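You operate a simulated robot arm through the tools that you are given. There is no shell and no other tool. Be economical: measure what you need, move in short steps, check, and stop when the job is done.

The job below is to be done with a simulated robot arm. You get a single attempt, and the scene is never put back.

## Task
Open the top drawer, take the white enamel cup and leave it in the inside of the top drawer and shut the drawer again.

The check looks at the end state, three seconds after you hand in, the way a careful person would. Anything else that was tipped, shoved, dropped, spilled or broken makes it a failure.

## Robot
A 7-joint arm with a two-finger parallel gripper on a trunk, on a base that drives. Base frame: it is fixed to the floor where the robot stands at the start and does not move with it; the origin is under the middle of the robot, x ahead of it, y to its left, z up. Readings come in mm, rad, newtons and seconds.
With the tool pointing down near the work surface it reaches from about 100 to 800 mm from the robot's upright axis, wherever it stands. Its first joint turns from -2.007 to 2.007 rad. Places, roughly: top drawer [900, 0, 700]; inside of the top drawer [1000, 0, 700]; white enamel cup [-1000, 1000, 750]. Payload 3.91 kg.
The tool frame sits at the grasp point between the pads (the TCP): z along the fingers, y along the line on which they close. The tips reach 30 mm beyond it. Largest opening 110 mm; finger width 20, thickness 10; the body of the gripper, 48 by 112 mm, starts 55 mm behind the TCP.
Orientation is that of the tool frame in the base frame, as a unit quaternion [x, y, z, w]. With the fingers straight down and closing along the base's y, the tool's x points along the base's -x, its y along +y and its z along -z.

## Interface
- The arm moves only by the tool step_arm. Its argument "steps" is a list of rows, each a list of 3 entries, a list of its own where there are three numbers: the shift along the base's x, y, z in m, then the turn, a rotation vector about the base's x, y, z in rad, then the gripper command, from -1 (shut) to 1 (fully open), values between in proportion. In form: [[[dx, dy, dz], [ax, ay, az], grip], ...]. A call has 1 to 10 rows; each row is the pose to reach, as a shift and turn from the pose commanded when the call began. A row lasts 0.2 s, in which the tool goes at most 50 mm and 0.15 rad; a call with a longer step from one row to the next is refused whole, and so is a gripper value outside its range. Where a pose cannot be reached the arm comes as near as it can. A force on the tool above 40 N (or 10 N above the force at the start of the call, whichever is more), or a blocked arm, ends the call early, and 0.2 s more pass. Each finger travels about 153 mm/s and halts on what it meets, pressing with about 35 N; the grip force reading is that of the motor and also rises with nothing between the fingers. The clock runs only during rows and for 0.2 s after the last one: add rows that repeat a pose to give the fingers time. It gives the time, the measured TCP pose, the force on the tool (base axes), the opening and the grip force at its end, in the units of the frame above (readings bear some noise), and new pictures: "pictures" is both (left out), scene, wrist or none.
- Cameras (640 x 400 px; columns grow to the right, rows downward): "scene" is now at [194.8, 165.2, 1526]; the picture's right is [-0.61, -0.79, 0.00], its down [-0.69, 0.54, -0.48] and it looks along [0.38, -0.30, -0.88] (base axes); focal length 250 px, centre (320, 200). "wrist" rides on the gripper at [-36, 0, -57] in the tool frame; the picture's right is [0.00, -1.00, 0.00], its down [0.97, 0.00, -0.24] and it looks along [0.24, 0.00, 0.97] (tool axes); focal length 218 px, centre (320, 200). There is no depth. A picture from a camera that has moved, and an enlarged one, comes with that camera's place and axes in the base frame and with its lens.
- raise_lower(by): slides the trunk up (or, below 0, down) by that many mm; the arm and the scene camera ride with it, the base frame stays. It gives what a move gives, with no picture.
- drive_base(legs): drives the robot by 1 to 6 legs, each [ahead, left, turn to the left] in mm, mm and rad, along the robot's own axes; the way and the turn of a leg run together, so that a leg with both is an arc; at most 1500 mm and 3.142 rad a leg. The arm and the cameras ride along, it lands a little off, and it stops where it bumps. It gives what a move gives, and a new picture of the scene camera.
- head_to(pan, tilt): turns the head with the scene camera to pan (to the left, within 1.396 rad either way) and tilt (down, from -0.506 to 1.204), counted from straight ahead of the robot. It gives what a move gives, and a new picture of the scene camera.
- zoom(camera, box): a new picture of the part [left, top, right, bottom] of that camera's present view, enlarged. It takes no simulated time.
- finish_job(): hands the job in; it is judged then, once.

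Go step by step. Nothing tells you exact positions but the pictures and the camera data: compare them with the known pose of the tool, close in by small moves and look again before you grip or let go. The budget is 120 turns and 170 pictures, counting those below and the enlarged ones. Unless the task says otherwise, let go and move clear before handing in, and close with one line.

The tools are called after "Request:" by a JSON object that holds its "name" and its "arguments". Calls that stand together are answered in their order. step_arm: Moves the arm, as the interface text tells. Its arguments: {"type":"object","properties":{"steps":{"type":"array","items":{"type":"array"}},"pictures":{"type":"string","enum":["both","scene","wrist","none"]}},"required":["steps"]} The other tools are called the same way: raise_lower (by) slides the trunk up or down; drive_base (legs) drives the base; head_to (pan, tilt) turns the head that bears the scene camera; zoom (camera, box) takes an enlarged picture of a part of a camera's view; finish_job () hands the job in.

At the start:

```text
time: 0.0
eef_pos: [659.1, -101.4, 969.1]
ee_rot: [0.0, 1.0, 0.001, 0.0]
ft_force: [-0.2, 0.8, -0.3]
width: 109.8
grasp_force: 0.2
trunk travel left (down, up): [-900.0, 90.0]
robot x, y, heading: [2.6, -1.4, -0.002]
head pan, tilt: [-0.661, 1.068]
```

scene: 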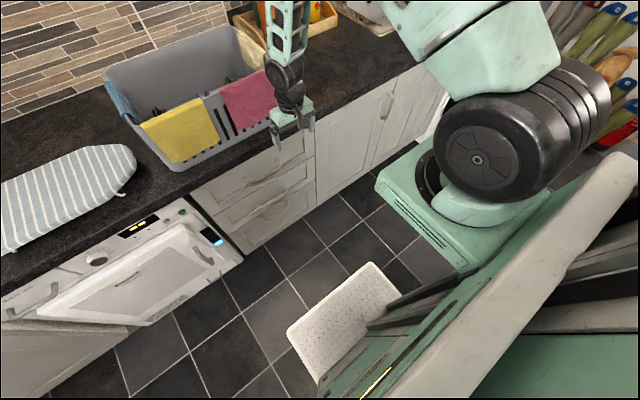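
wrist: 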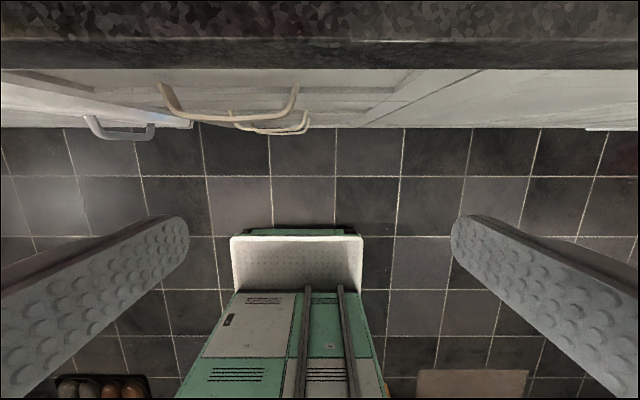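

I see the counter with a stack of drawers in front, and a dishwasher-like appliance to its left. The cup should be behind me on the left, so I look around first.

Request:
{"name": "head_to", "arguments": {"pan": 0.0, "tilt": 0.8}}

Request:
{"name": "head_to", "arguments": {"pan": 1.39, "tilt": 0.6}}

```text
time: 1.0
eef_pos: [659.2, -101.4, 969.8]
ee_rot: [0.0, 1.0, 0.0, 0.0]
ft_force: [0.1, -0.1, 0.0]
width: 109.7
grasp_force: 0.0
trunk travel left (down, up): [-900.0, 90.0]
robot x, y, heading: [4.7, 0.3, -0.002]
head pan, tilt: [0.0, 0.799]
camera scene: at [224.0, 205.2, 1545.7], right [0.0, -1.0, 0.0], down [-0.72, 0.0, -0.7], along [0.7, 0.0, -0.72], focal length 250 px, centre (320, 200)
```

scene: 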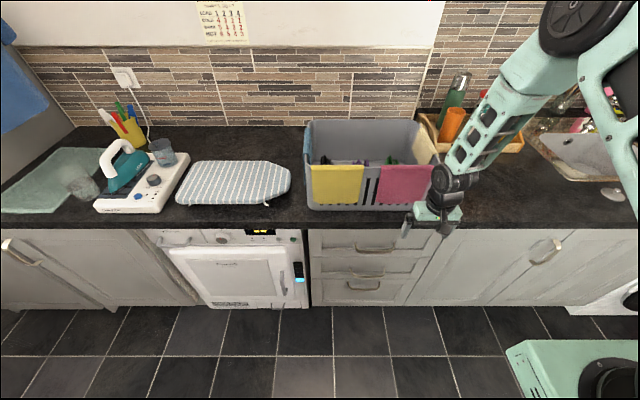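

```text
time: 2.6
eef_pos: [657.4, -102.6, 969.5]
ee_rot: [-0.001, 1.0, 0.0, 0.0]
ft_force: [0.1, 0.4, 0.2]
width: 110.0
grasp_force: 0.0
trunk travel left (down, up): [-900.0, 90.0]
robot x, y, heading: [-3.0, -1.5, -0.002]
head pan, tilt: [1.389, 0.6]
camera scene: at [159.3, 292.2, 1562.6], right [0.98, -0.18, 0.0], down [-0.1, -0.56, -0.83], along [0.15, 0.81, -0.56], focal length 250 px, centre (320, 200)
```

scene: 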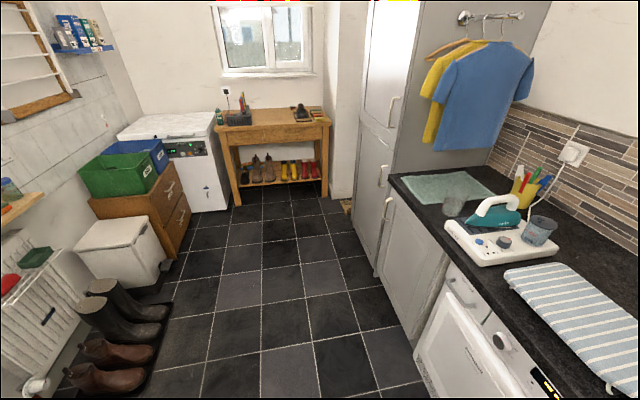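

The top drawer is right in front, below the counter (edge about x 770, top about z 840). The cup must be behind me, so I turn left to look.

Request:
{"name": "drive_base", "arguments": {"legs": [[0, 0, 1.57]]}}

Request:
{"name": "head_to", "arguments": {"pan": 0.8, "tilt": 0.6}}

```text
time: 6.8
eef_pos: [111.8, 657.7, 969.0]
ee_rot: [-0.701, 0.713, 0.0, 0.0]
ft_force: [-0.8, -0.4, -0.3]
width: 110.0
grasp_force: 0.1
trunk travel left (down, up): [-900.0, 90.0]
robot x, y, heading: [-1.4, -1.3, 1.552]
head pan, tilt: [1.389, 0.6]
camera scene: at [-288.1, 163.1, 1562.6], right [0.2, 0.98, 0.0], down [0.55, -0.11, -0.83], along [-0.81, 0.16, -0.56], focal length 250 px, centre (320, 200)
```

scene: 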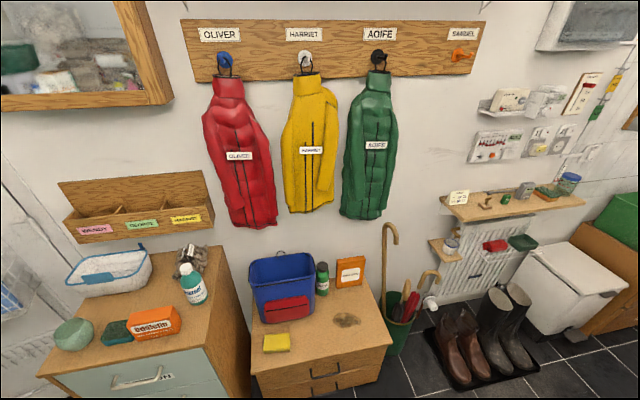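

```text
time: 7.8
eef_pos: [112.0, 656.5, 969.3]
ee_rot: [-0.702, 0.712, 0.0, 0.0]
ft_force: [-0.3, 0.3, 0.0]
width: 109.9
grasp_force: 0.2
trunk travel left (down, up): [-900.0, 90.0]
robot x, y, heading: [-0.3, -2.1, 1.555]
head pan, tilt: [0.799, 0.6]
camera scene: at [-263.9, 208.3, 1562.6], right [0.71, 0.71, 0.0], down [0.4, -0.4, -0.83], along [-0.58, 0.58, -0.56], focal length 250 px, centre (320, 200)
```

scene: 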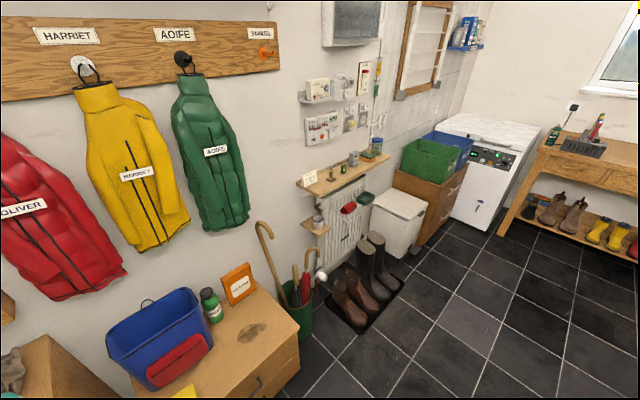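

There is a small bracket shelf at the radiator carrying a cup-like thing; I enlarge it.

Request:
{"name": "zoom", "arguments": {"camera": "scene", "box": [270, 130, 430, 290]}}

```text
2.50 times, centred on (350, 210) of scene
camera zoom: at [-263.9, 208.3, 1562.6], right [0.71, 0.71, 0.0], down [0.4, -0.4, -0.83], along [-0.58, 0.58, -0.56], focal length 625 px, centre (245, 175)
```

zoom: 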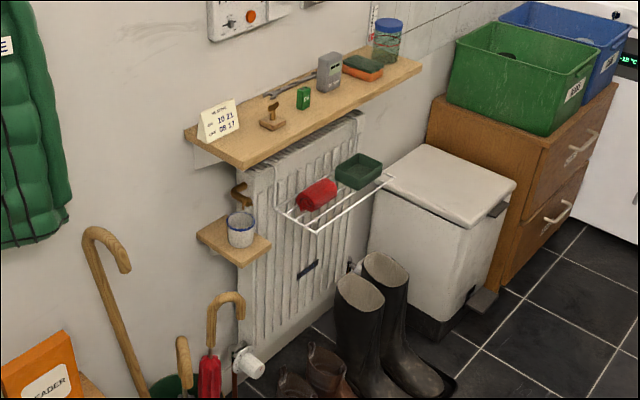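

The white cup with blue rim stands on a small bracket shelf beside the radiator, about [-970, 900, 750]. I drive alongside it and face the wall.

Request:
{"name": "drive_base", "arguments": {"legs": [[850, 0, 0], [0, 0, 1.58]]}}

Request:
{"name": "head_to", "arguments": {"pan": 0.0, "tilt": 0.75}}

```text
time: 16.0
eef_pos: [-637.1, 953.6, 970.2]
ee_rot: [1.0, -0.011, 0.0, -0.001]
ft_force: [0.0, 0.5, 0.2]
width: 110.0
grasp_force: 0.1
trunk travel left (down, up): [-900.0, 90.0]
robot x, y, heading: [19.2, 835.6, 3.12]
head pan, tilt: [0.799, 0.6]
camera scene: at [-189.6, 573.0, 1562.6], right [-0.7, 0.71, 0.0], down [0.4, 0.4, -0.83], along [-0.59, -0.58, -0.56], focal length 250 px, centre (320, 200)
```

scene: 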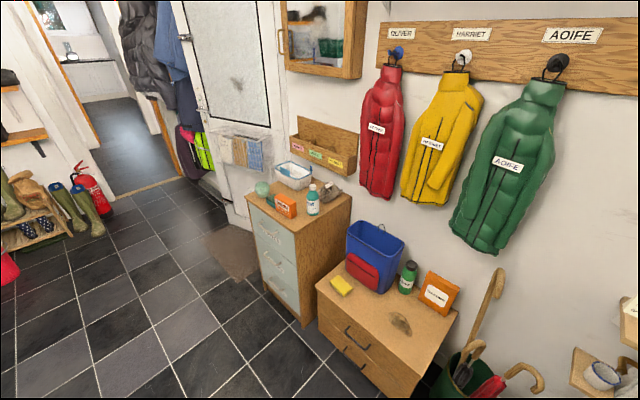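

```text
time: 17.2
eef_pos: [-636.4, 952.2, 969.2]
ee_rot: [1.0, -0.012, -0.001, 0.0]
ft_force: [-0.4, -0.8, -0.1]
width: 110.1
grasp_force: 0.1
trunk travel left (down, up): [-900.0, 90.0]
robot x, y, heading: [25.7, 838.2, 3.117]
head pan, tilt: [0.0, 0.75]
camera scene: at [-209.4, 636.8, 1549.7], right [0.02, 1.0, 0.0], down [0.68, -0.02, -0.73], along [-0.73, 0.02, -0.68], focal length 250 px, centre (320, 200)
```

scene: 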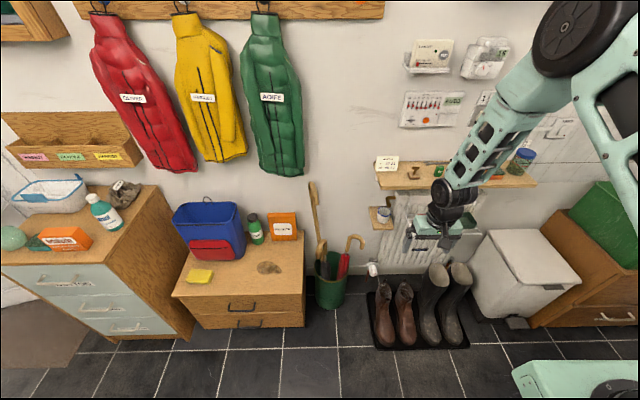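

Request:
{"name": "zoom", "arguments": {"camera": "scene", "box": [320, 140, 480, 260]}}

Request:
{"name": "step_arm", "arguments": {"steps": [[[0, 0, 0], [0, 0, 0], 1]], "pictures": "wrist"}}

```text
3.33 times, centred on (400, 200) of scene
camera zoom: at [-209.4, 636.8, 1549.7], right [0.02, 1.0, 0.0], down [0.68, -0.02, -0.73], along [-0.73, 0.02, -0.68], focal length 833 px, centre (53, 200)
```

zoom: 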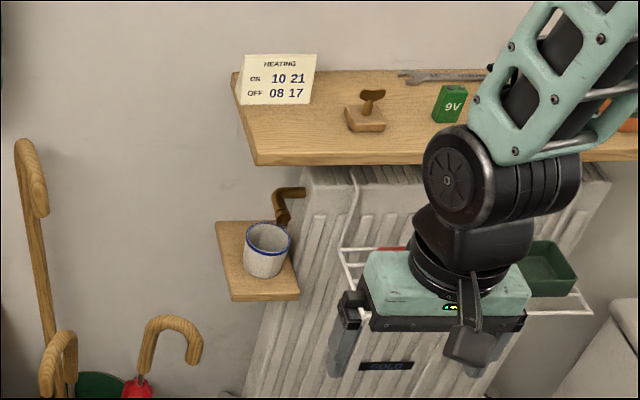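

```text
time: 17.6
eef_pos: [-637.2, 953.4, 969.5]
ee_rot: [1.0, -0.011, 0.0, 0.0]
ft_force: [-0.7, -1.0, -0.3]
width: 110.1
grasp_force: 0.1
trunk travel left (down, up): [-900.0, 90.0]
robot x, y, heading: [18.9, 836.4, 3.123]
head pan, tilt: [0.0, 0.75]
camera wrist: at [-672.5, 954.2, 1027.0], right [0.02, 1.0, 0.0], down [0.97, -0.02, 0.24], along [0.24, -0.01, -0.97], focal length 218 px, centre (320, 200)
```

wrist: 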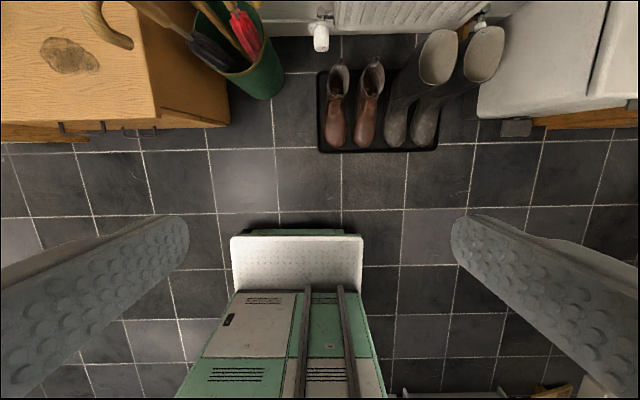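

The cup sits on the bracket under the wider shelf (about [-1047, 975, 663]; shelf underside near z 885), so it will need a tilted approach from the front. The gripper must be free to open the drawer, so I return to open it first, retracing the same way.

Request:
{"name": "drive_base", "arguments": {"legs": [[0, 0, -1.55], [-837, 0, 0], [0, 0, -1.57], [-100, 0, 0]]}}

Request:
{"name": "head_to", "arguments": {"pan": 0.0, "tilt": 0.7}}

```text
time: 30.3
eef_pos: [601.6, -77.2, 970.6]
ee_rot: [-0.019, 1.0, 0.0, 0.0]
ft_force: [0.5, -0.5, -0.2]
width: 109.9
grasp_force: 0.0
trunk travel left (down, up): [-900.0, 90.0]
robot x, y, heading: [-61.2, -4.7, 0.038]
head pan, tilt: [0.0, 0.75]
camera scene: at [157.9, 212.7, 1549.7], right [0.04, -1.0, 0.0], down [-0.68, -0.03, -0.73], along [0.73, 0.03, -0.68], focal length 250 px, centre (320, 200)
```

scene: 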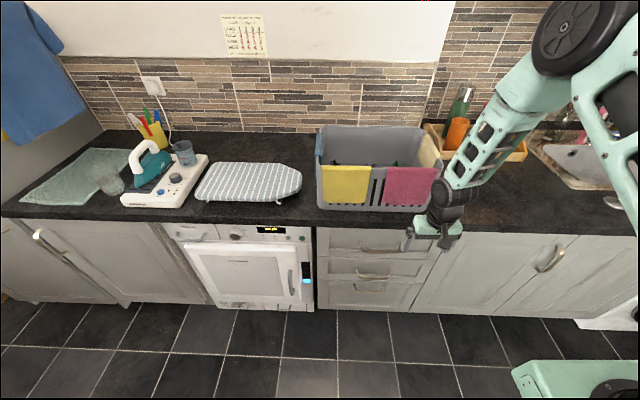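

```text
time: 30.9
eef_pos: [602.8, -77.5, 970.1]
ee_rot: [-0.019, 1.0, 0.0, 0.0]
ft_force: [-0.2, -0.7, 0.3]
width: 110.0
grasp_force: 0.1
trunk travel left (down, up): [-900.0, 90.0]
robot x, y, heading: [-60.5, 2.0, 0.035]
head pan, tilt: [0.0, 0.7]
camera scene: at [159.6, 212.8, 1554.0], right [0.04, -1.0, 0.0], down [-0.64, -0.02, -0.76], along [0.76, 0.03, -0.64], focal length 250 px, centre (320, 200)
```

scene: 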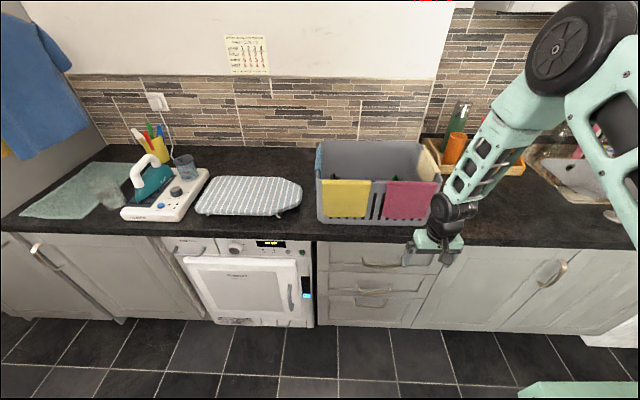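

Handle of the top drawer is about [729, 4, 765]. The counter overhang blocks a top-down grip, so I level the tool to point at the drawer and lower to handle height, well short of it.

Request:
{"name": "step_arm", "arguments": {"steps": [[[0, 0.008, -0.02], [0, -0.149, 0], 1], [[0, 0.016, -0.04], [0, -0.298, 0], 1], [[0, 0.024, -0.06], [0, -0.447, 0], 1], [[0, 0.032, -0.08], [0, -0.596, 0], 1], [[0, 0.04, -0.1], [0, -0.745, 0], 1], [[0, 0.048, -0.12], [0, -0.894, 0], 1], [[0, 0.056, -0.14], [0, -1.043, 0], 1], [[0, 0.064, -0.16], [0, -1.192, 0], 1], [[0, 0.072, -0.18], [0, -1.341, 0], 1], [[0, 0.08, -0.2], [0, -1.49, 0], 1]]}}

```text
time: 33.1
eef_pos: [617.3, 7.0, 786.9]
ee_rot: [-0.007, 0.724, -0.01, 0.689]
ft_force: [-0.6, -0.1, -1.6]
width: 110.0
grasp_force: 0.0
trunk travel left (down, up): [-900.0, 90.0]
robot x, y, heading: [-60.8, -2.7, 0.038]
head pan, tilt: [0.0, 0.7]
camera scene: at [159.6, 212.9, 1554.2], right [0.04, -1.0, 0.0], down [-0.64, -0.02, -0.76], along [0.76, 0.03, -0.64], focal length 250 px, centre (320, 200)
camera wrist: at [563.8, 8.5, 825.0], right [0.0, -1.0, 0.02], down [-0.29, -0.02, -0.96], along [0.96, -0.01, -0.29], focal length 218 px, centre (320, 200)
```

scene: 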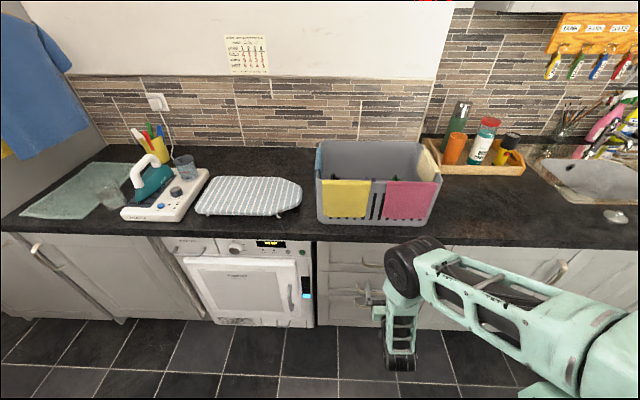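
wrist: 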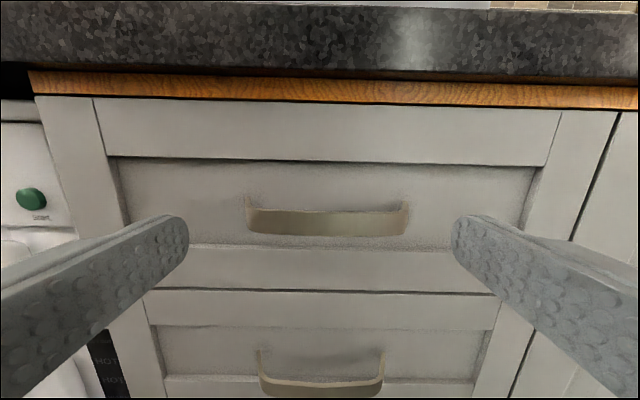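

The drawer front and its strip handle are in view (about y 0, z 752, x 735-745). I roll the tool 90° so the fingers close vertically around the handle.

Request:
{"name": "step_arm", "arguments": {"steps": [[[0, 0, -0.003], [0.149, 0, 0], 1], [[0, 0, -0.006], [0.298, 0, 0], 1], [[0, 0, -0.01], [0.447, 0, 0], 1], [[0, 0, -0.013], [0.596, 0, 0], 1], [[0, 0, -0.016], [0.745, 0, 0], 1], [[0, 0, -0.02], [0.894, 0, 0], 1], [[0, -0.002, -0.023], [1.043, 0, 0], 1], [[0, -0.004, -0.026], [1.192, 0, 0], 1], [[0, -0.005, -0.03], [1.341, 0, 0], 1], [[0, -0.006, -0.035], [1.49, 0, 0], 1]]}}

```text
time: 35.2
eef_pos: [682.7, 13.4, 814.3]
ee_rot: [0.374, 0.544, 0.481, 0.577]
ft_force: [-19.1, -3.5, -9.3]
width: 110.1
grasp_force: 0.0
trunk travel left (down, up): [-900.0, 90.0]
robot x, y, heading: [-59.5, -2.0, 0.042]
head pan, tilt: [0.0, 0.7]
stopped in row 10: the arm was blocked; the commanded pose is now the measured one
camera scene: at [159.2, 212.7, 1553.8], right [0.04, -1.0, 0.0], down [-0.64, -0.02, -0.77], along [0.76, 0.03, -0.64], focal length 250 px, centre (320, 200)
camera wrist: at [629.4, -26.7, 817.2], right [0.15, -0.26, -0.96], down [-0.29, 0.91, -0.29], along [0.95, 0.32, 0.06], focal length 218 px, centre (320, 200)
```

scene: 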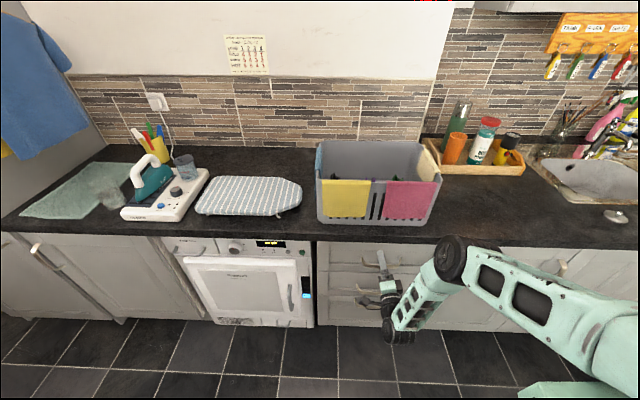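
wrist: 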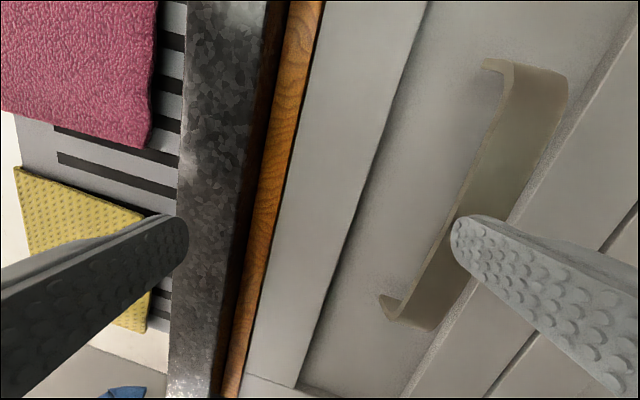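

The lower fingertip appears to have come against the handle because the arm drifted forward while rolling. I back straight off and check the pose.

Request:
{"name": "step_arm", "arguments": {"steps": [[[-0.03, 0, 0], [0, 0, 0], 1], [[-0.07, 0, 0], [0, 0, 0], 1], [[-0.1, 0, -0.02], [0, 0, 0], 1], [[-0.1, -0.005, -0.04], [0.13, 0.07, -0.035], 1], [[-0.1, -0.01, -0.06], [0.266, 0.14, -0.074], 1], [[-0.1, -0.01, -0.06], [0.266, 0.14, -0.074], 1]]}}

```text
refused: row 4 steps farther than a row can; nothing moved
```

Request:
{"name": "step_arm", "arguments": {"steps": [[[-0.03, 0, 0], [0, 0, 0], 1], [[-0.07, 0, 0], [0, 0, 0], 1], [[-0.1, 0, -0.02], [0, 0, 0], 1], [[-0.1, -0.005, -0.04], [0.11, 0.055, -0.03], 1], [[-0.1, -0.01, -0.06], [0.22, 0.11, -0.06], 1], [[-0.1, -0.01, -0.06], [0.266, 0.14, -0.074], 1], [[-0.1, -0.01, -0.06], [0.266, 0.14, -0.074], 1]]}}

```text
time: 36.2
eef_pos: [666.1, 15.6, 857.1]
ee_rot: [0.37, 0.483, 0.526, 0.594]
ft_force: [1.0, -0.2, 0.9]
width: 110.1
grasp_force: 0.0
trunk travel left (down, up): [-900.0, 90.0]
robot x, y, heading: [-62.7, -2.4, 0.04]
head pan, tilt: [0.0, 0.7]
stopped in row 5: the arm was blocked; the commanded pose is now the measured one
camera scene: at [159.6, 213.0, 1554.0], right [0.04, -1.0, 0.0], down [-0.64, -0.02, -0.76], along [0.76, 0.03, -0.64], focal length 250 px, centre (320, 200)
camera wrist: at [612.0, -23.2, 848.2], right [0.27, -0.17, -0.95], down [-0.25, 0.94, -0.24], along [0.93, 0.31, 0.21], focal length 218 px, centre (320, 200)
```

scene: 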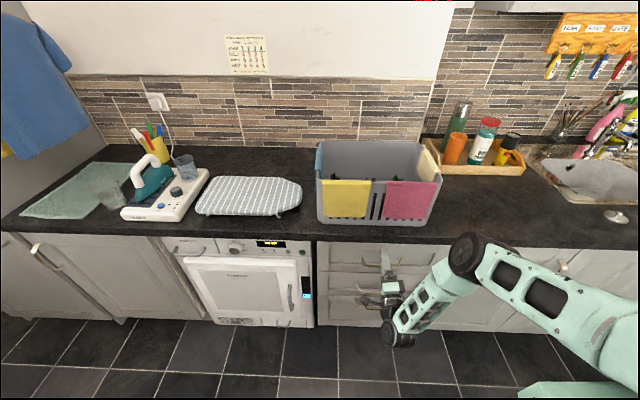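
wrist: 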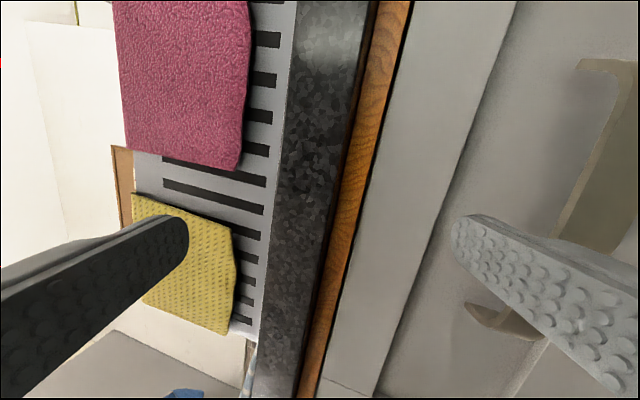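

The arm ran into a joint limit with that roll. I back away, undo the roll to a 45° downward tilt, then I will try rolling the other way.

Request:
{"name": "step_arm", "arguments": {"steps": [[[-0.04, 0, 0], [0, 0, 0], 1], [[-0.08, 0, 0.01], [-0.12, 0.07, 0.027], 1], [[-0.1, 0, 0.02], [-0.24, 0.139, 0.054], 1], [[-0.1, 0, 0.03], [-0.36, 0.209, 0.08], 1], [[-0.1, 0, 0.03], [-0.48, 0.278, 0.107], 1], [[-0.1, 0, 0.03], [-0.6, 0.348, 0.134], 1], [[-0.1, 0, 0.03], [-0.72, 0.418, 0.161], 1], [[-0.1, 0, 0.03], [-0.84, 0.487, 0.188], 1], [[-0.1, 0, 0.03], [-0.96, 0.557, 0.214], 1], [[-0.1, 0, 0.03], [-1.08, 0.627, 0.241], 1]], "pictures": "scene"}}

```text
time: 38.4
eef_pos: [561.7, 16.2, 881.1]
ee_rot: [0.1, 0.871, 0.135, 0.461]
ft_force: [0.4, -0.1, 0.3]
width: 109.9
grasp_force: 0.1
trunk travel left (down, up): [-900.0, 90.0]
robot x, y, heading: [-65.1, -0.0, 0.038]
head pan, tilt: [0.0, 0.7]
camera scene: at [159.8, 212.5, 1554.0], right [0.04, -1.0, 0.0], down [-0.64, -0.02, -0.76], along [0.76, 0.03, -0.64], focal length 250 px, centre (320, 200)
```

scene: 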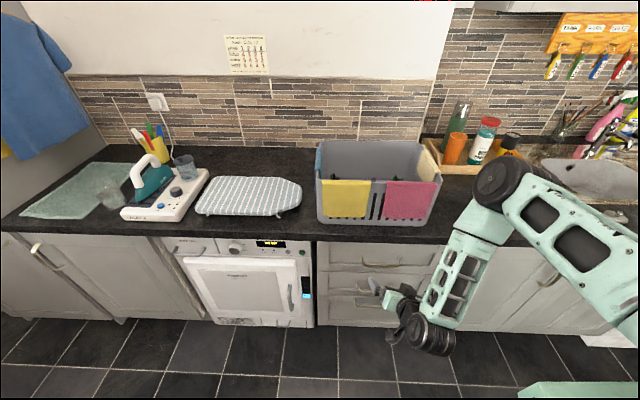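

Now I roll the other way toward a 45°-down tilt with the closing direction in the vertical plane.

Request:
{"name": "step_arm", "arguments": {"steps": [[[0, 0, 0], [-0.117, 0.0, 0.085], 1], [[0, 0, 0], [-0.234, 0.001, 0.17], 1], [[0, 0, 0], [-0.352, 0.002, 0.255], 1], [[0, 0, 0], [-0.469, 0.003, 0.34], 0.5], [[0, 0, 0], [-0.586, 0.003, 0.425], 0.5], [[0, 0, 0], [-0.704, 0.004, 0.51], 0.5], [[0, 0, 0], [-0.821, 0.005, 0.595], 0], [[0, 0, 0], [-0.938, 0.006, 0.68], 0], [[0, 0, 0], [-1.056, 0.006, 0.765], 0], [[0, 0, 0], [-1.173, 0.007, 0.85], 0]], "pictures": "scene"}}

```text
time: 40.6
eef_pos: [561.2, 15.2, 881.3]
ee_rot: [-0.512, 0.765, -0.187, 0.344]
ft_force: [0.0, -0.6, 0.5]
width: 55.0
grasp_force: 0.0
trunk travel left (down, up): [-900.0, 90.0]
robot x, y, heading: [-59.3, -2.3, 0.035]
head pan, tilt: [0.0, 0.7]
camera scene: at [159.9, 212.6, 1554.0], right [0.04, -1.0, 0.0], down [-0.64, -0.02, -0.76], along [0.76, 0.03, -0.64], focal length 250 px, centre (320, 200)
```

scene: 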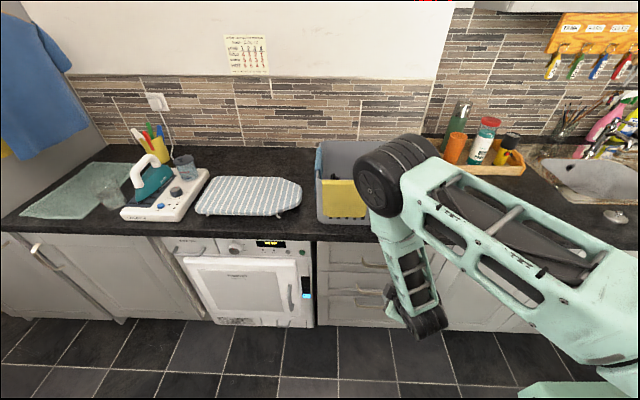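

Tracking well in this direction. I finish the roll and descend toward handle height, still well back.

Request:
{"name": "step_arm", "arguments": {"steps": [[[0, 0, 0], [-0.115, 0, 0.083], 0], [[0.01, -0.003, -0.02], [-0.23, 0.001, 0.166], 0], [[0.02, -0.006, -0.04], [-0.346, 0.002, 0.25], 0], [[0.03, -0.01, -0.06], [-0.346, 0.002, 0.25], 0], [[0.04, -0.013, -0.075], [-0.346, 0.002, 0.25], 0], [[0.04, -0.013, -0.075], [-0.346, 0.002, 0.25], 0]]}}

```text
time: 42.0
eef_pos: [600.3, 3.3, 805.4]
ee_rot: [0.654, -0.653, 0.27, -0.27]
ft_force: [0.5, -0.2, -0.4]
width: 55.2
grasp_force: 0.0
trunk travel left (down, up): [-900.0, 90.0]
robot x, y, heading: [-60.6, -1.2, 0.034]
head pan, tilt: [0.0, 0.7]
camera scene: at [159.7, 213.0, 1554.0], right [0.04, -1.0, 0.0], down [-0.64, -0.02, -0.76], along [0.76, 0.03, -0.64], focal length 250 px, centre (320, 200)
camera wrist: at [561.2, 40.5, 846.5], right [0.71, 0.0, 0.71], down [-0.17, -0.97, 0.17], along [0.69, -0.24, -0.69], focal length 218 px, centre (320, 200)
```

scene: 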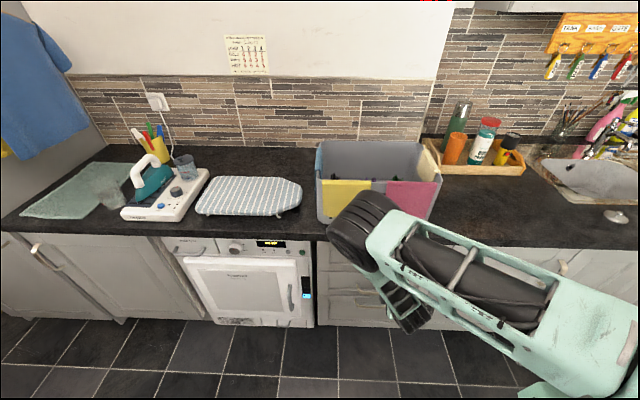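
wrist: 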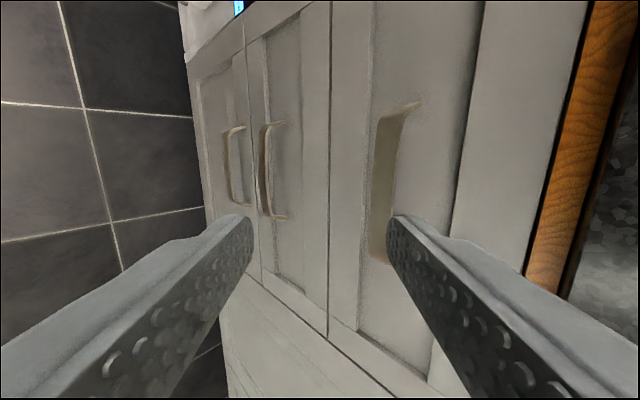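

Handle triangulates again to about [735, 3, 753]. I now level the tool with this roll so the fingers close straight from above and below the handle strip.

Request:
{"name": "step_arm", "arguments": {"steps": [[[0, 0, -0.008], [0, -0.131, 0], 0], [[0, 0, -0.016], [0, -0.262, 0], 0], [[0.01, 0, -0.024], [0, -0.393, 0], 0], [[0.02, 0, -0.032], [0, -0.524, 0], 0], [[0.03, 0, -0.042], [0, -0.654, 0], 0], [[0.04, 0, -0.052], [0, -0.785, 0], 0], [[0.04, 0, -0.052], [0, -0.785, 0], 0]]}}

```text
time: 43.3
eef_pos: [691.5, 106.1, 847.9]
ee_rot: [-0.458, 0.514, -0.459, 0.562]
ft_force: [0.4, 0.5, -0.6]
width: 54.8
grasp_force: 0.0
trunk travel left (down, up): [-900.0, 90.0]
robot x, y, heading: [-60.3, -3.4, 0.041]
head pan, tilt: [0.0, 0.7]
stopped in row 6: the arm was blocked; the commanded pose is now the measured one
camera scene: at [159.7, 212.7, 1554.1], right [0.04, -1.0, 0.0], down [-0.64, -0.02, -0.76], along [0.76, 0.03, -0.64], focal length 250 px, centre (320, 200)
camera wrist: at [633.7, 139.7, 850.2], right [-0.05, -0.16, 0.99], down [-0.19, -0.97, -0.16], along [0.98, -0.2, 0.01], focal length 218 px, centre (320, 200)
```

scene: 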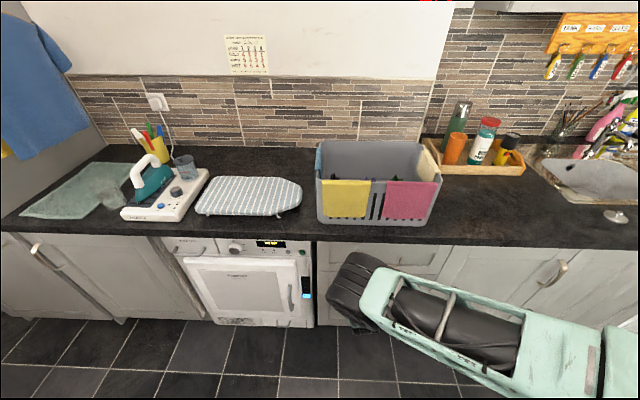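
wrist: 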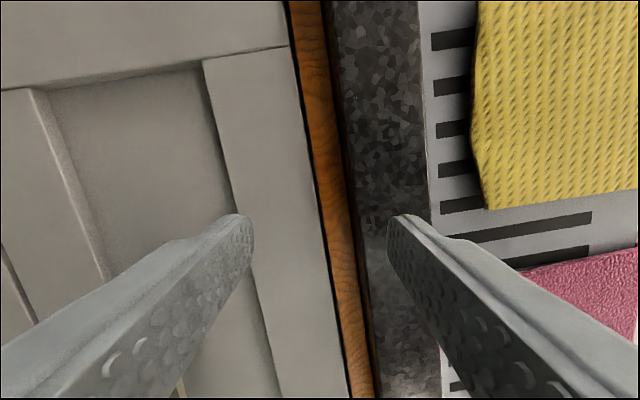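

Levelling at this height exceeds the wrist range with the trunk this high. I return to the 45° tilt, back away and raise the tool, then I will lower the trunk to get a better arm posture.

Request:
{"name": "step_arm", "arguments": {"steps": [[[-0.04, -0.01, 0.01], [0, 0, 0], 0], [[-0.07, -0.03, 0.02], [-0.028, 0.139, 0.003], 0], [[-0.09, -0.05, 0.04], [-0.056, 0.278, 0.006], 0], [[-0.11, -0.07, 0.06], [-0.085, 0.417, 0.009], 0], [[-0.12, -0.09, 0.09], [-0.113, 0.555, 0.012], 0], [[-0.13, -0.1, 0.12], [-0.141, 0.694, 0.015], 0], [[-0.13, -0.106, 0.15], [-0.169, 0.833, 0.018], 0], [[-0.13, -0.106, 0.19], [-0.169, 0.833, 0.018], 0], [[-0.13, -0.106, 0.23], [-0.169, 0.833, 0.018], 0], [[-0.13, -0.106, 0.25], [-0.169, 0.833, 0.018], 0]], "pictures": "scene"}}

```text
time: 45.5
eef_pos: [558.9, -4.2, 1094.8]
ee_rot: [0.656, -0.652, 0.271, -0.267]
ft_force: [0.5, -0.3, 0.6]
width: 55.1
grasp_force: 0.0
trunk travel left (down, up): [-900.0, 90.0]
robot x, y, heading: [-63.3, -7.9, 0.034]
head pan, tilt: [0.0, 0.7]
camera scene: at [159.9, 213.0, 1553.9], right [0.04, -1.0, 0.0], down [-0.64, -0.02, -0.76], along [0.76, 0.03, -0.64], focal length 250 px, centre (320, 200)
```

scene: 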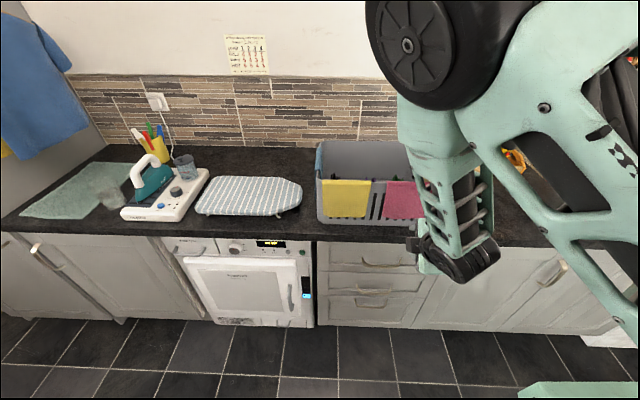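

Request:
{"name": "raise_lower", "arguments": {"by": -300}}

Request:
{"name": "step_arm", "arguments": {"steps": [[[0, 0, -0.01], [0, -0.131, 0], 0], [[0, 0, -0.02], [0, -0.262, 0], 0], [[0, 0, -0.03], [0, -0.393, 0], 0], [[0, 0, -0.04], [0, -0.524, 0], 0], [[0, 0, -0.04], [0, -0.654, 0], 0], [[0, 0.004, -0.04], [0, -0.785, 0], 0], [[0, 0.004, -0.04], [0, -0.785, 0], 0]]}}

```text
time: 48.5
eef_pos: [558.8, -2.6, 793.4]
ee_rot: [0.655, -0.652, 0.272, -0.267]
ft_force: [0.5, -0.3, 0.1]
width: 54.8
grasp_force: 0.2
trunk travel left (down, up): [-600.0, 390.0]
robot x, y, heading: [-61.8, -2.5, 0.042]
head pan, tilt: [0.0, 0.7]
```

```text
time: 50.1
eef_pos: [559.6, 0.4, 753.0]
ee_rot: [0.501, -0.499, 0.502, -0.498]
ft_force: [-0.1, -0.8, 0.1]
width: 54.9
grasp_force: 0.1
trunk travel left (down, up): [-600.0, 390.0]
robot x, y, heading: [-59.8, 1.0, 0.036]
head pan, tilt: [0.0, 0.7]
camera scene: at [159.7, 212.9, 1254.0], right [0.04, -1.0, 0.0], down [-0.64, -0.02, -0.76], along [0.76, 0.03, -0.64], focal length 250 px, centre (320, 200)
camera wrist: at [503.1, 37.3, 753.1], right [0.0, 0.01, 1.0], down [-0.24, -0.97, 0.01], along [0.97, -0.24, 0.0], focal length 218 px, centre (320, 200)
```

scene: 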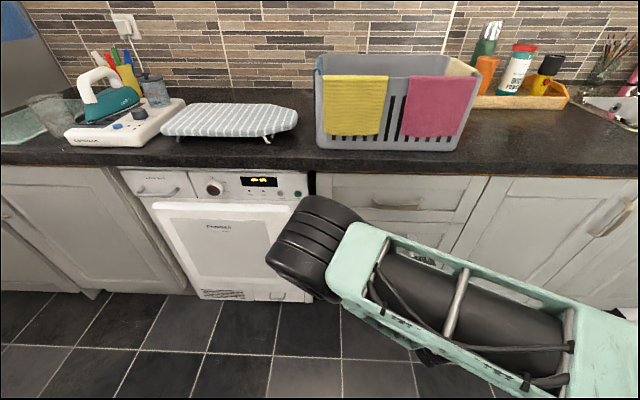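
wrist: 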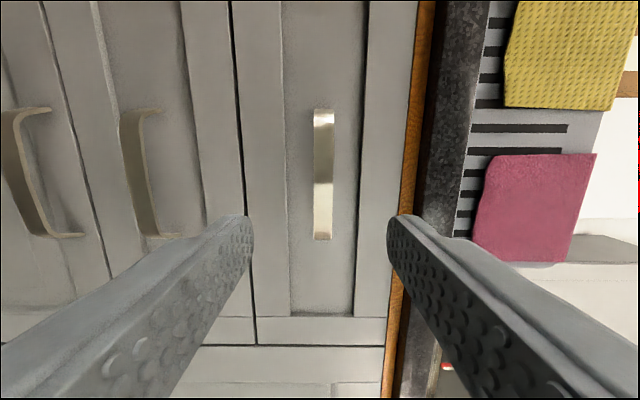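

Now the tool is level and the handle strip is centred (z ≈ 756, y ≈ 7). I advance to just short of it and check.

Request:
{"name": "step_arm", "arguments": {"steps": [[[0.03, 0.003, 0.001], [0, 0, 0], 0], [[0.06, 0.005, 0.002], [0, 0, 0], 0], [[0.09, 0.006, 0.003], [0, 0, 0], 0], [[0.115, 0.006, 0.003], [0, 0, 0], 0], [[0.13, 0.006, 0.003], [0, 0, 0], 0], [[0.13, 0.006, 0.003], [0, 0, 0], 0]]}}

```text
time: 51.5
eef_pos: [690.6, 7.8, 756.9]
ee_rot: [0.502, -0.5, 0.502, -0.497]
ft_force: [-0.2, -0.7, 0.6]
width: 54.8
grasp_force: 0.0
trunk travel left (down, up): [-600.0, 390.0]
robot x, y, heading: [-59.5, -2.1, 0.037]
head pan, tilt: [0.0, 0.7]
camera scene: at [159.7, 212.9, 1254.0], right [0.04, -1.0, 0.0], down [-0.64, -0.02, -0.76], along [0.76, 0.03, -0.64], focal length 250 px, centre (320, 200)
camera wrist: at [634.4, 43.5, 757.1], right [0.0, 0.01, 1.0], down [-0.24, -0.97, 0.01], along [0.97, -0.24, 0.0], focal length 218 px, centre (320, 200)
```

scene: 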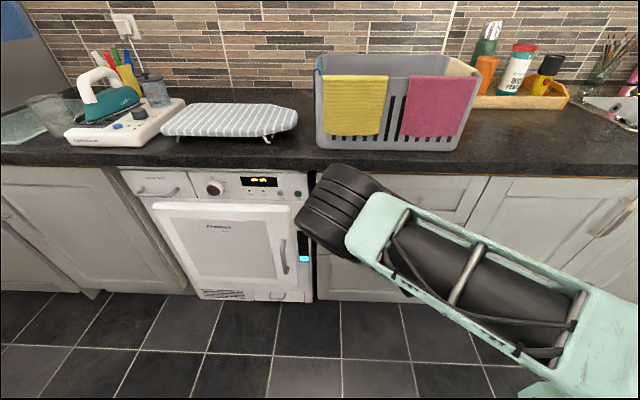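
wrist: 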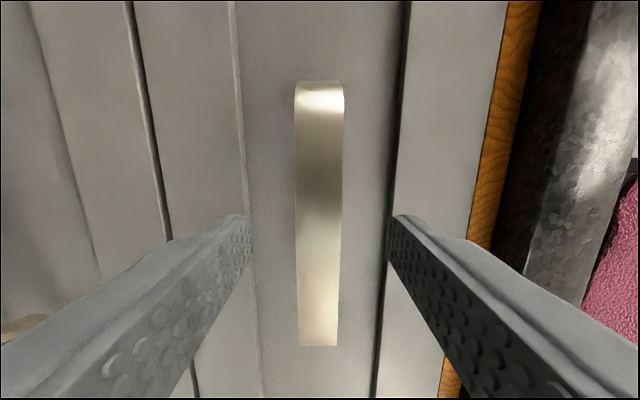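

Strip at x ≈ 730, between the fingers. I move in 30 mm and close.

Request:
{"name": "step_arm", "arguments": {"steps": [[[0.015, 0.003, 0], [0, 0, 0], 0], [[0.03, 0.005, 0], [0, 0, 0], 0], [[0.03, 0.005, 0], [0, 0, 0], 0], [[0.03, 0.005, 0], [0, 0, 0], -1], [[0.03, 0.005, 0], [0, 0, 0], -1], [[0.03, 0.005, 0], [0, 0, 0], -1]], "pictures": "wrist"}}

```text
time: 52.9
eef_pos: [719.7, 11.6, 754.7]
ee_rot: [0.501, -0.5, 0.501, -0.498]
ft_force: [2.0, -0.2, -1.7]
width: 20.0
grasp_force: 44.7
trunk travel left (down, up): [-600.0, 390.0]
robot x, y, heading: [-61.0, 0.7, 0.041]
head pan, tilt: [0.0, 0.7]
camera wrist: at [663.2, 48.6, 756.3], right [0.0, 0.0, 1.0], down [-0.24, -0.97, 0.01], along [0.97, -0.24, 0.0], focal length 218 px, centre (320, 200)
```

wrist: 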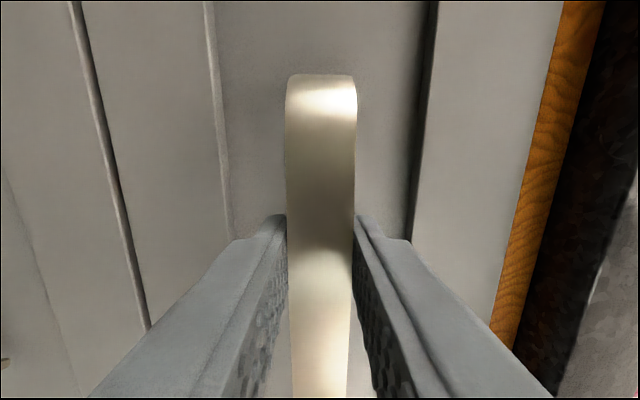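

Gripped (20 mm). I pull the drawer straight out by 200 mm first.

Request:
{"name": "step_arm", "arguments": {"steps": [[[-0.02, 0, 0], [0, 0, 0], -1], [[-0.04, 0, 0], [0, 0, 0], -1], [[-0.06, 0, 0], [0, 0, 0], -1], [[-0.08, 0, 0], [0, 0, 0], -1], [[-0.1, 0, 0], [0, 0, 0], -1], [[-0.12, 0, 0], [0, 0, 0], -1], [[-0.14, 0, 0], [0, 0, 0], -1], [[-0.16, 0, 0], [0, 0, 0], -1], [[-0.18, 0, 0], [0, 0, 0], -1], [[-0.2, 0, 0], [0, 0, 0], -1]]}}

```text
time: 55.1
eef_pos: [519.0, 12.0, 756.1]
ee_rot: [0.502, -0.5, 0.5, -0.498]
ft_force: [1.4, 15.4, 3.6]
width: 20.1
grasp_force: 44.9
trunk travel left (down, up): [-600.0, 390.0]
robot x, y, heading: [-63.6, -4.2, 0.04]
head pan, tilt: [0.0, 0.7]
camera scene: at [159.7, 213.6, 1253.9], right [0.04, -1.0, 0.0], down [-0.64, -0.02, -0.76], along [0.76, 0.03, -0.64], focal length 250 px, centre (320, 200)
camera wrist: at [462.8, 48.5, 756.3], right [0.0, 0.01, 1.0], down [-0.24, -0.97, 0.01], along [0.97, -0.24, 0.0], focal length 218 px, centre (320, 200)
```

scene: 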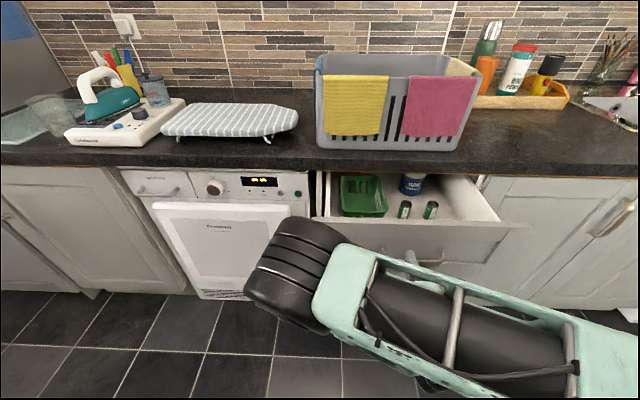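
wrist: 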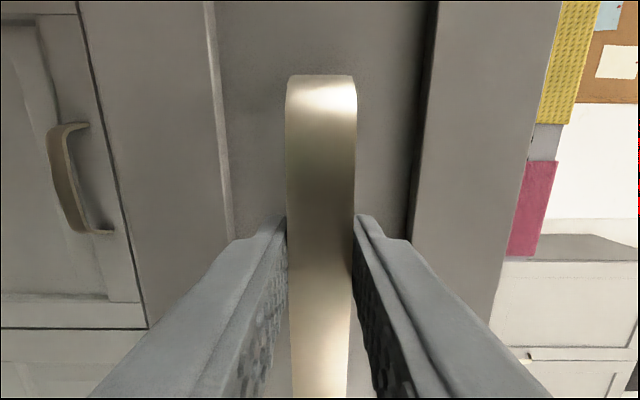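

The drawer is opening smoothly; inside are a green tray, a blue can and two batteries on the left/middle, with free floor at right. I pull another 100 mm.

Request:
{"name": "step_arm", "arguments": {"steps": [[[-0.015, 0, 0], [0, 0, 0], -1], [[-0.03, 0, 0], [0, 0, 0], -1], [[-0.045, 0, 0], [0, 0, 0], -1], [[-0.06, 0, 0], [0, 0, 0], -1], [[-0.075, 0, 0], [0, 0, 0], -1], [[-0.09, 0, 0], [0, 0, 0], -1], [[-0.1, 0, 0], [0, 0, 0], -1]], "pictures": "scene"}}

```text
time: 56.7
eef_pos: [418.9, 12.2, 756.4]
ee_rot: [0.502, -0.499, 0.5, -0.498]
ft_force: [1.0, 30.7, -0.7]
width: 20.1
grasp_force: 44.8
trunk travel left (down, up): [-600.0, 390.0]
robot x, y, heading: [-60.4, 0.8, 0.041]
head pan, tilt: [0.0, 0.7]
camera scene: at [159.7, 214.1, 1253.6], right [0.04, -1.0, 0.0], down [-0.64, -0.03, -0.76], along [0.76, 0.03, -0.64], focal length 250 px, centre (320, 200)
```

scene: 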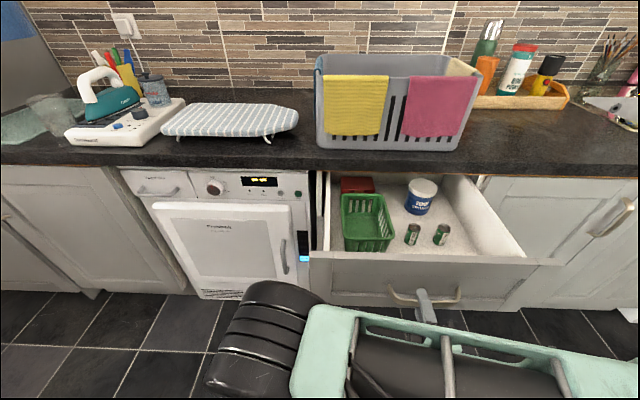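

Open by about 300 mm, enough to place the cup front-right. I release the handle and back off.

Request:
{"name": "step_arm", "arguments": {"steps": [[[0, 0, 0], [0, 0, 0], -0.4], [[0, 0, 0], [0, 0, 0], 0], [[0, 0, 0], [0, 0, 0], 0], [[-0.03, 0, 0], [0, 0, 0], 0], [[-0.06, 0, 0], [0, 0, 0], 0], [[-0.08, 0, 0], [0, 0, 0], 0]]}}

```text
time: 58.1
eef_pos: [338.7, 9.4, 755.2]
ee_rot: [0.501, -0.5, 0.502, -0.497]
ft_force: [0.7, -0.7, 0.1]
width: 54.8
grasp_force: 0.1
trunk travel left (down, up): [-600.0, 390.0]
robot x, y, heading: [-58.0, -0.0, 0.039]
head pan, tilt: [0.0, 0.7]
camera scene: at [159.8, 212.9, 1254.0], right [0.04, -1.0, 0.0], down [-0.64, -0.02, -0.76], along [0.76, 0.03, -0.64], focal length 250 px, centre (320, 200)
camera wrist: at [282.7, 46.2, 755.9], right [0.0, 0.01, 1.0], down [-0.24, -0.97, 0.01], along [0.97, -0.24, 0.0], focal length 218 px, centre (320, 200)
```

scene: 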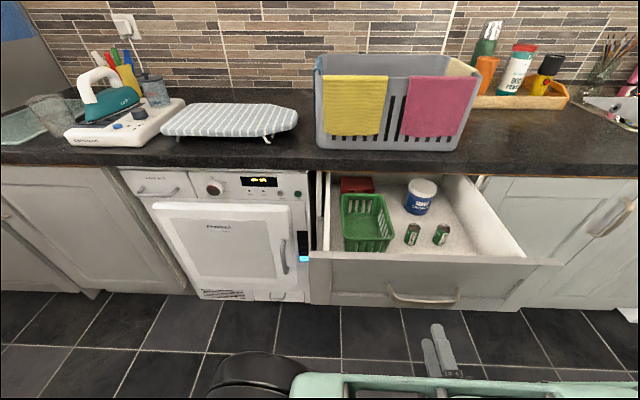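
wrist: 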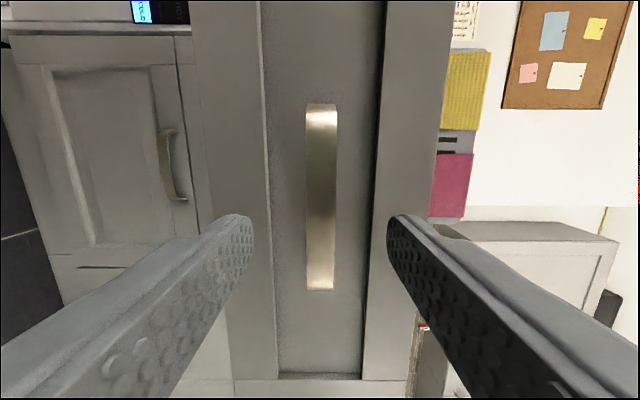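

The handle is free and the drawer stays open. I enlarge the drawer to locate the free floor.

Request:
{"name": "zoom", "arguments": {"camera": "scene", "box": [300, 150, 580, 325]}}

```text
2.29 times, centred on (440, 238) of scene
camera zoom: at [159.8, 212.9, 1254.0], right [0.04, -1.0, 0.0], down [-0.64, -0.02, -0.76], along [0.76, 0.03, -0.64], focal length 571 px, centre (46, 114)
```

zoom: 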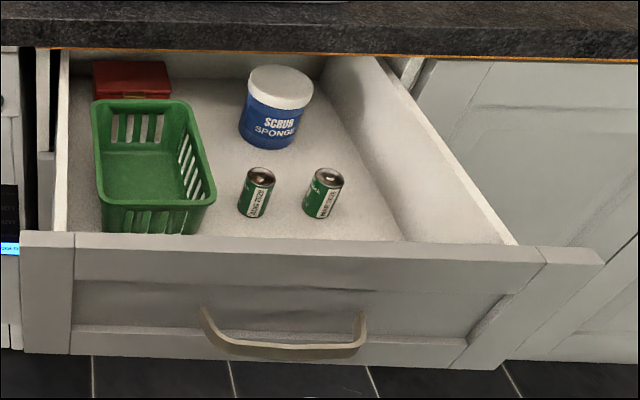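

The space just behind the drawer front, ahead of the batteries, looks suited to the cup but needs a vertical drop-in. My plan: take the cup from under the shelf with a near-level grip, set it on the free low chest top beside it to re-grip from above, then bring it here. I drive over to the cup.

Request:
{"name": "drive_base", "arguments": {"legs": [[-170, 0, 0], [0, 0, 1.53], [930, 0, 0], [0, 0, 1.57]]}}

Request:
{"name": "step_arm", "arguments": {"steps": [[[0, 0, 0], [-0.149, 0, 0], 0], [[0, 0, 0], [-0.298, 0, 0], 0], [[0, 0, 0], [-0.447, 0, 0], 0], [[0, 0, 0], [-0.596, 0, 0], 0], [[0, 0, 0], [-0.745, 0, 0], 0], [[0, 0, 0], [-0.894, 0, 0], 0], [[0, 0, 0], [-1.043, 0, 0], 0], [[0, 0, 0], [-1.192, 0, 0], 0], [[0, 0, 0], [-1.341, 0, 0], 0], [[0, 0, 0], [-1.49, 0, 0], 1]]}}

```text
time: 71.6
eef_pos: [-618.8, 937.6, 757.3]
ee_rot: [0.512, 0.49, -0.485, -0.512]
ft_force: [0.3, -0.3, 1.3]
width: 55.0
grasp_force: 0.1
trunk travel left (down, up): [-600.0, 390.0]
robot x, y, heading: [-218.5, 933.7, 3.13]
head pan, tilt: [0.0, 0.7]
camera scene: at [-446.8, 728.3, 1254.0], right [0.01, 1.0, 0.0], down [0.64, -0.01, -0.76], along [-0.76, 0.01, -0.64], focal length 250 px, centre (320, 200)
```

scene: 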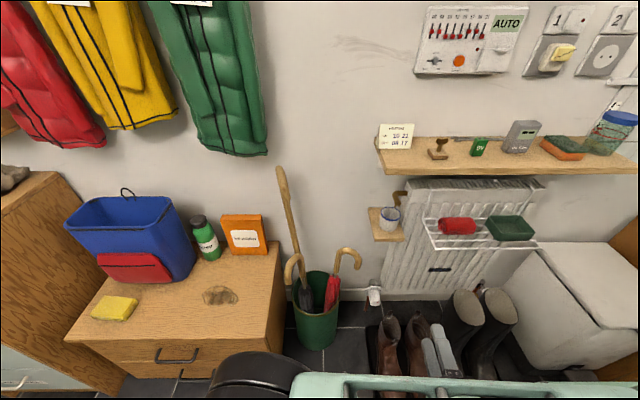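

```text
time: 73.8
eef_pos: [-619.4, 939.5, 756.5]
ee_rot: [0.724, 0.03, -0.689, -0.029]
ft_force: [-1.0, -0.1, -0.8]
width: 110.1
grasp_force: 0.0
trunk travel left (down, up): [-600.0, 390.0]
robot x, y, heading: [-220.7, 928.5, 3.131]
head pan, tilt: [0.0, 0.7]
camera scene: at [-446.8, 728.3, 1254.0], right [0.01, 1.0, 0.0], down [0.64, -0.01, -0.76], along [-0.76, 0.01, -0.64], focal length 250 px, centre (320, 200)
camera wrist: at [-562.4, 936.2, 794.8], right [0.0, 1.0, 0.08], down [0.29, 0.08, -0.95], along [-0.96, 0.02, -0.29], focal length 218 px, centre (320, 200)
```

scene: 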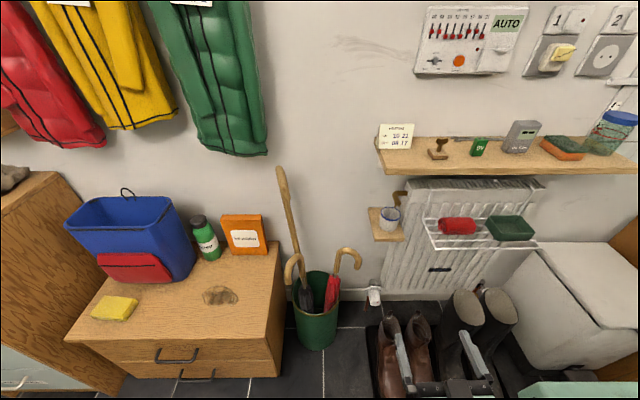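
wrist: 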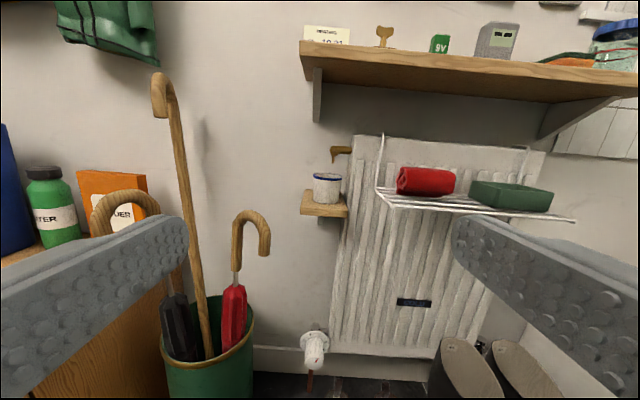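

Good view of cup on its bracket. I enlarge it to see its handle and neighbours.

Request:
{"name": "zoom", "arguments": {"camera": "wrist", "box": [260, 120, 420, 240]}}

Request:
{"name": "zoom", "arguments": {"camera": "scene", "box": [340, 160, 480, 265]}}

```text
3.33 times, centred on (340, 180) of wrist
camera zoom: at [-562.4, 936.2, 794.8], right [0.0, 1.0, 0.08], down [0.29, 0.08, -0.95], along [-0.96, 0.02, -0.29], focal length 728 px, centre (253, 267)
```

zoom: 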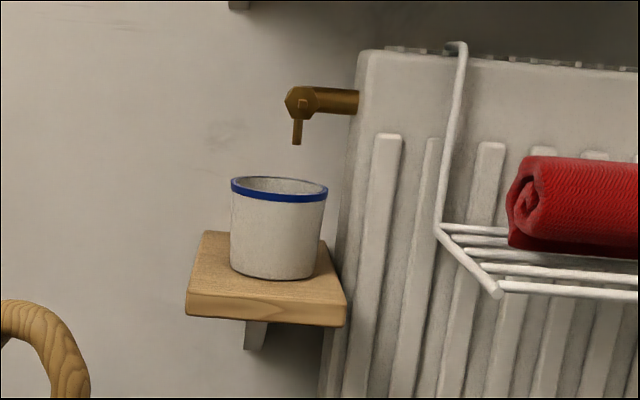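

```text
3.81 times, centred on (410, 212) of scene
camera zoom: at [-446.8, 728.3, 1254.0], right [0.01, 1.0, 0.0], down [0.64, -0.01, -0.76], along [-0.76, 0.01, -0.64], focal length 952 px, centre (-23, 152)
```

zoom: 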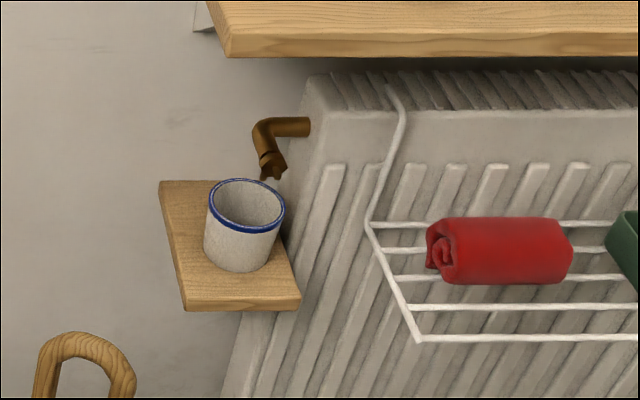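

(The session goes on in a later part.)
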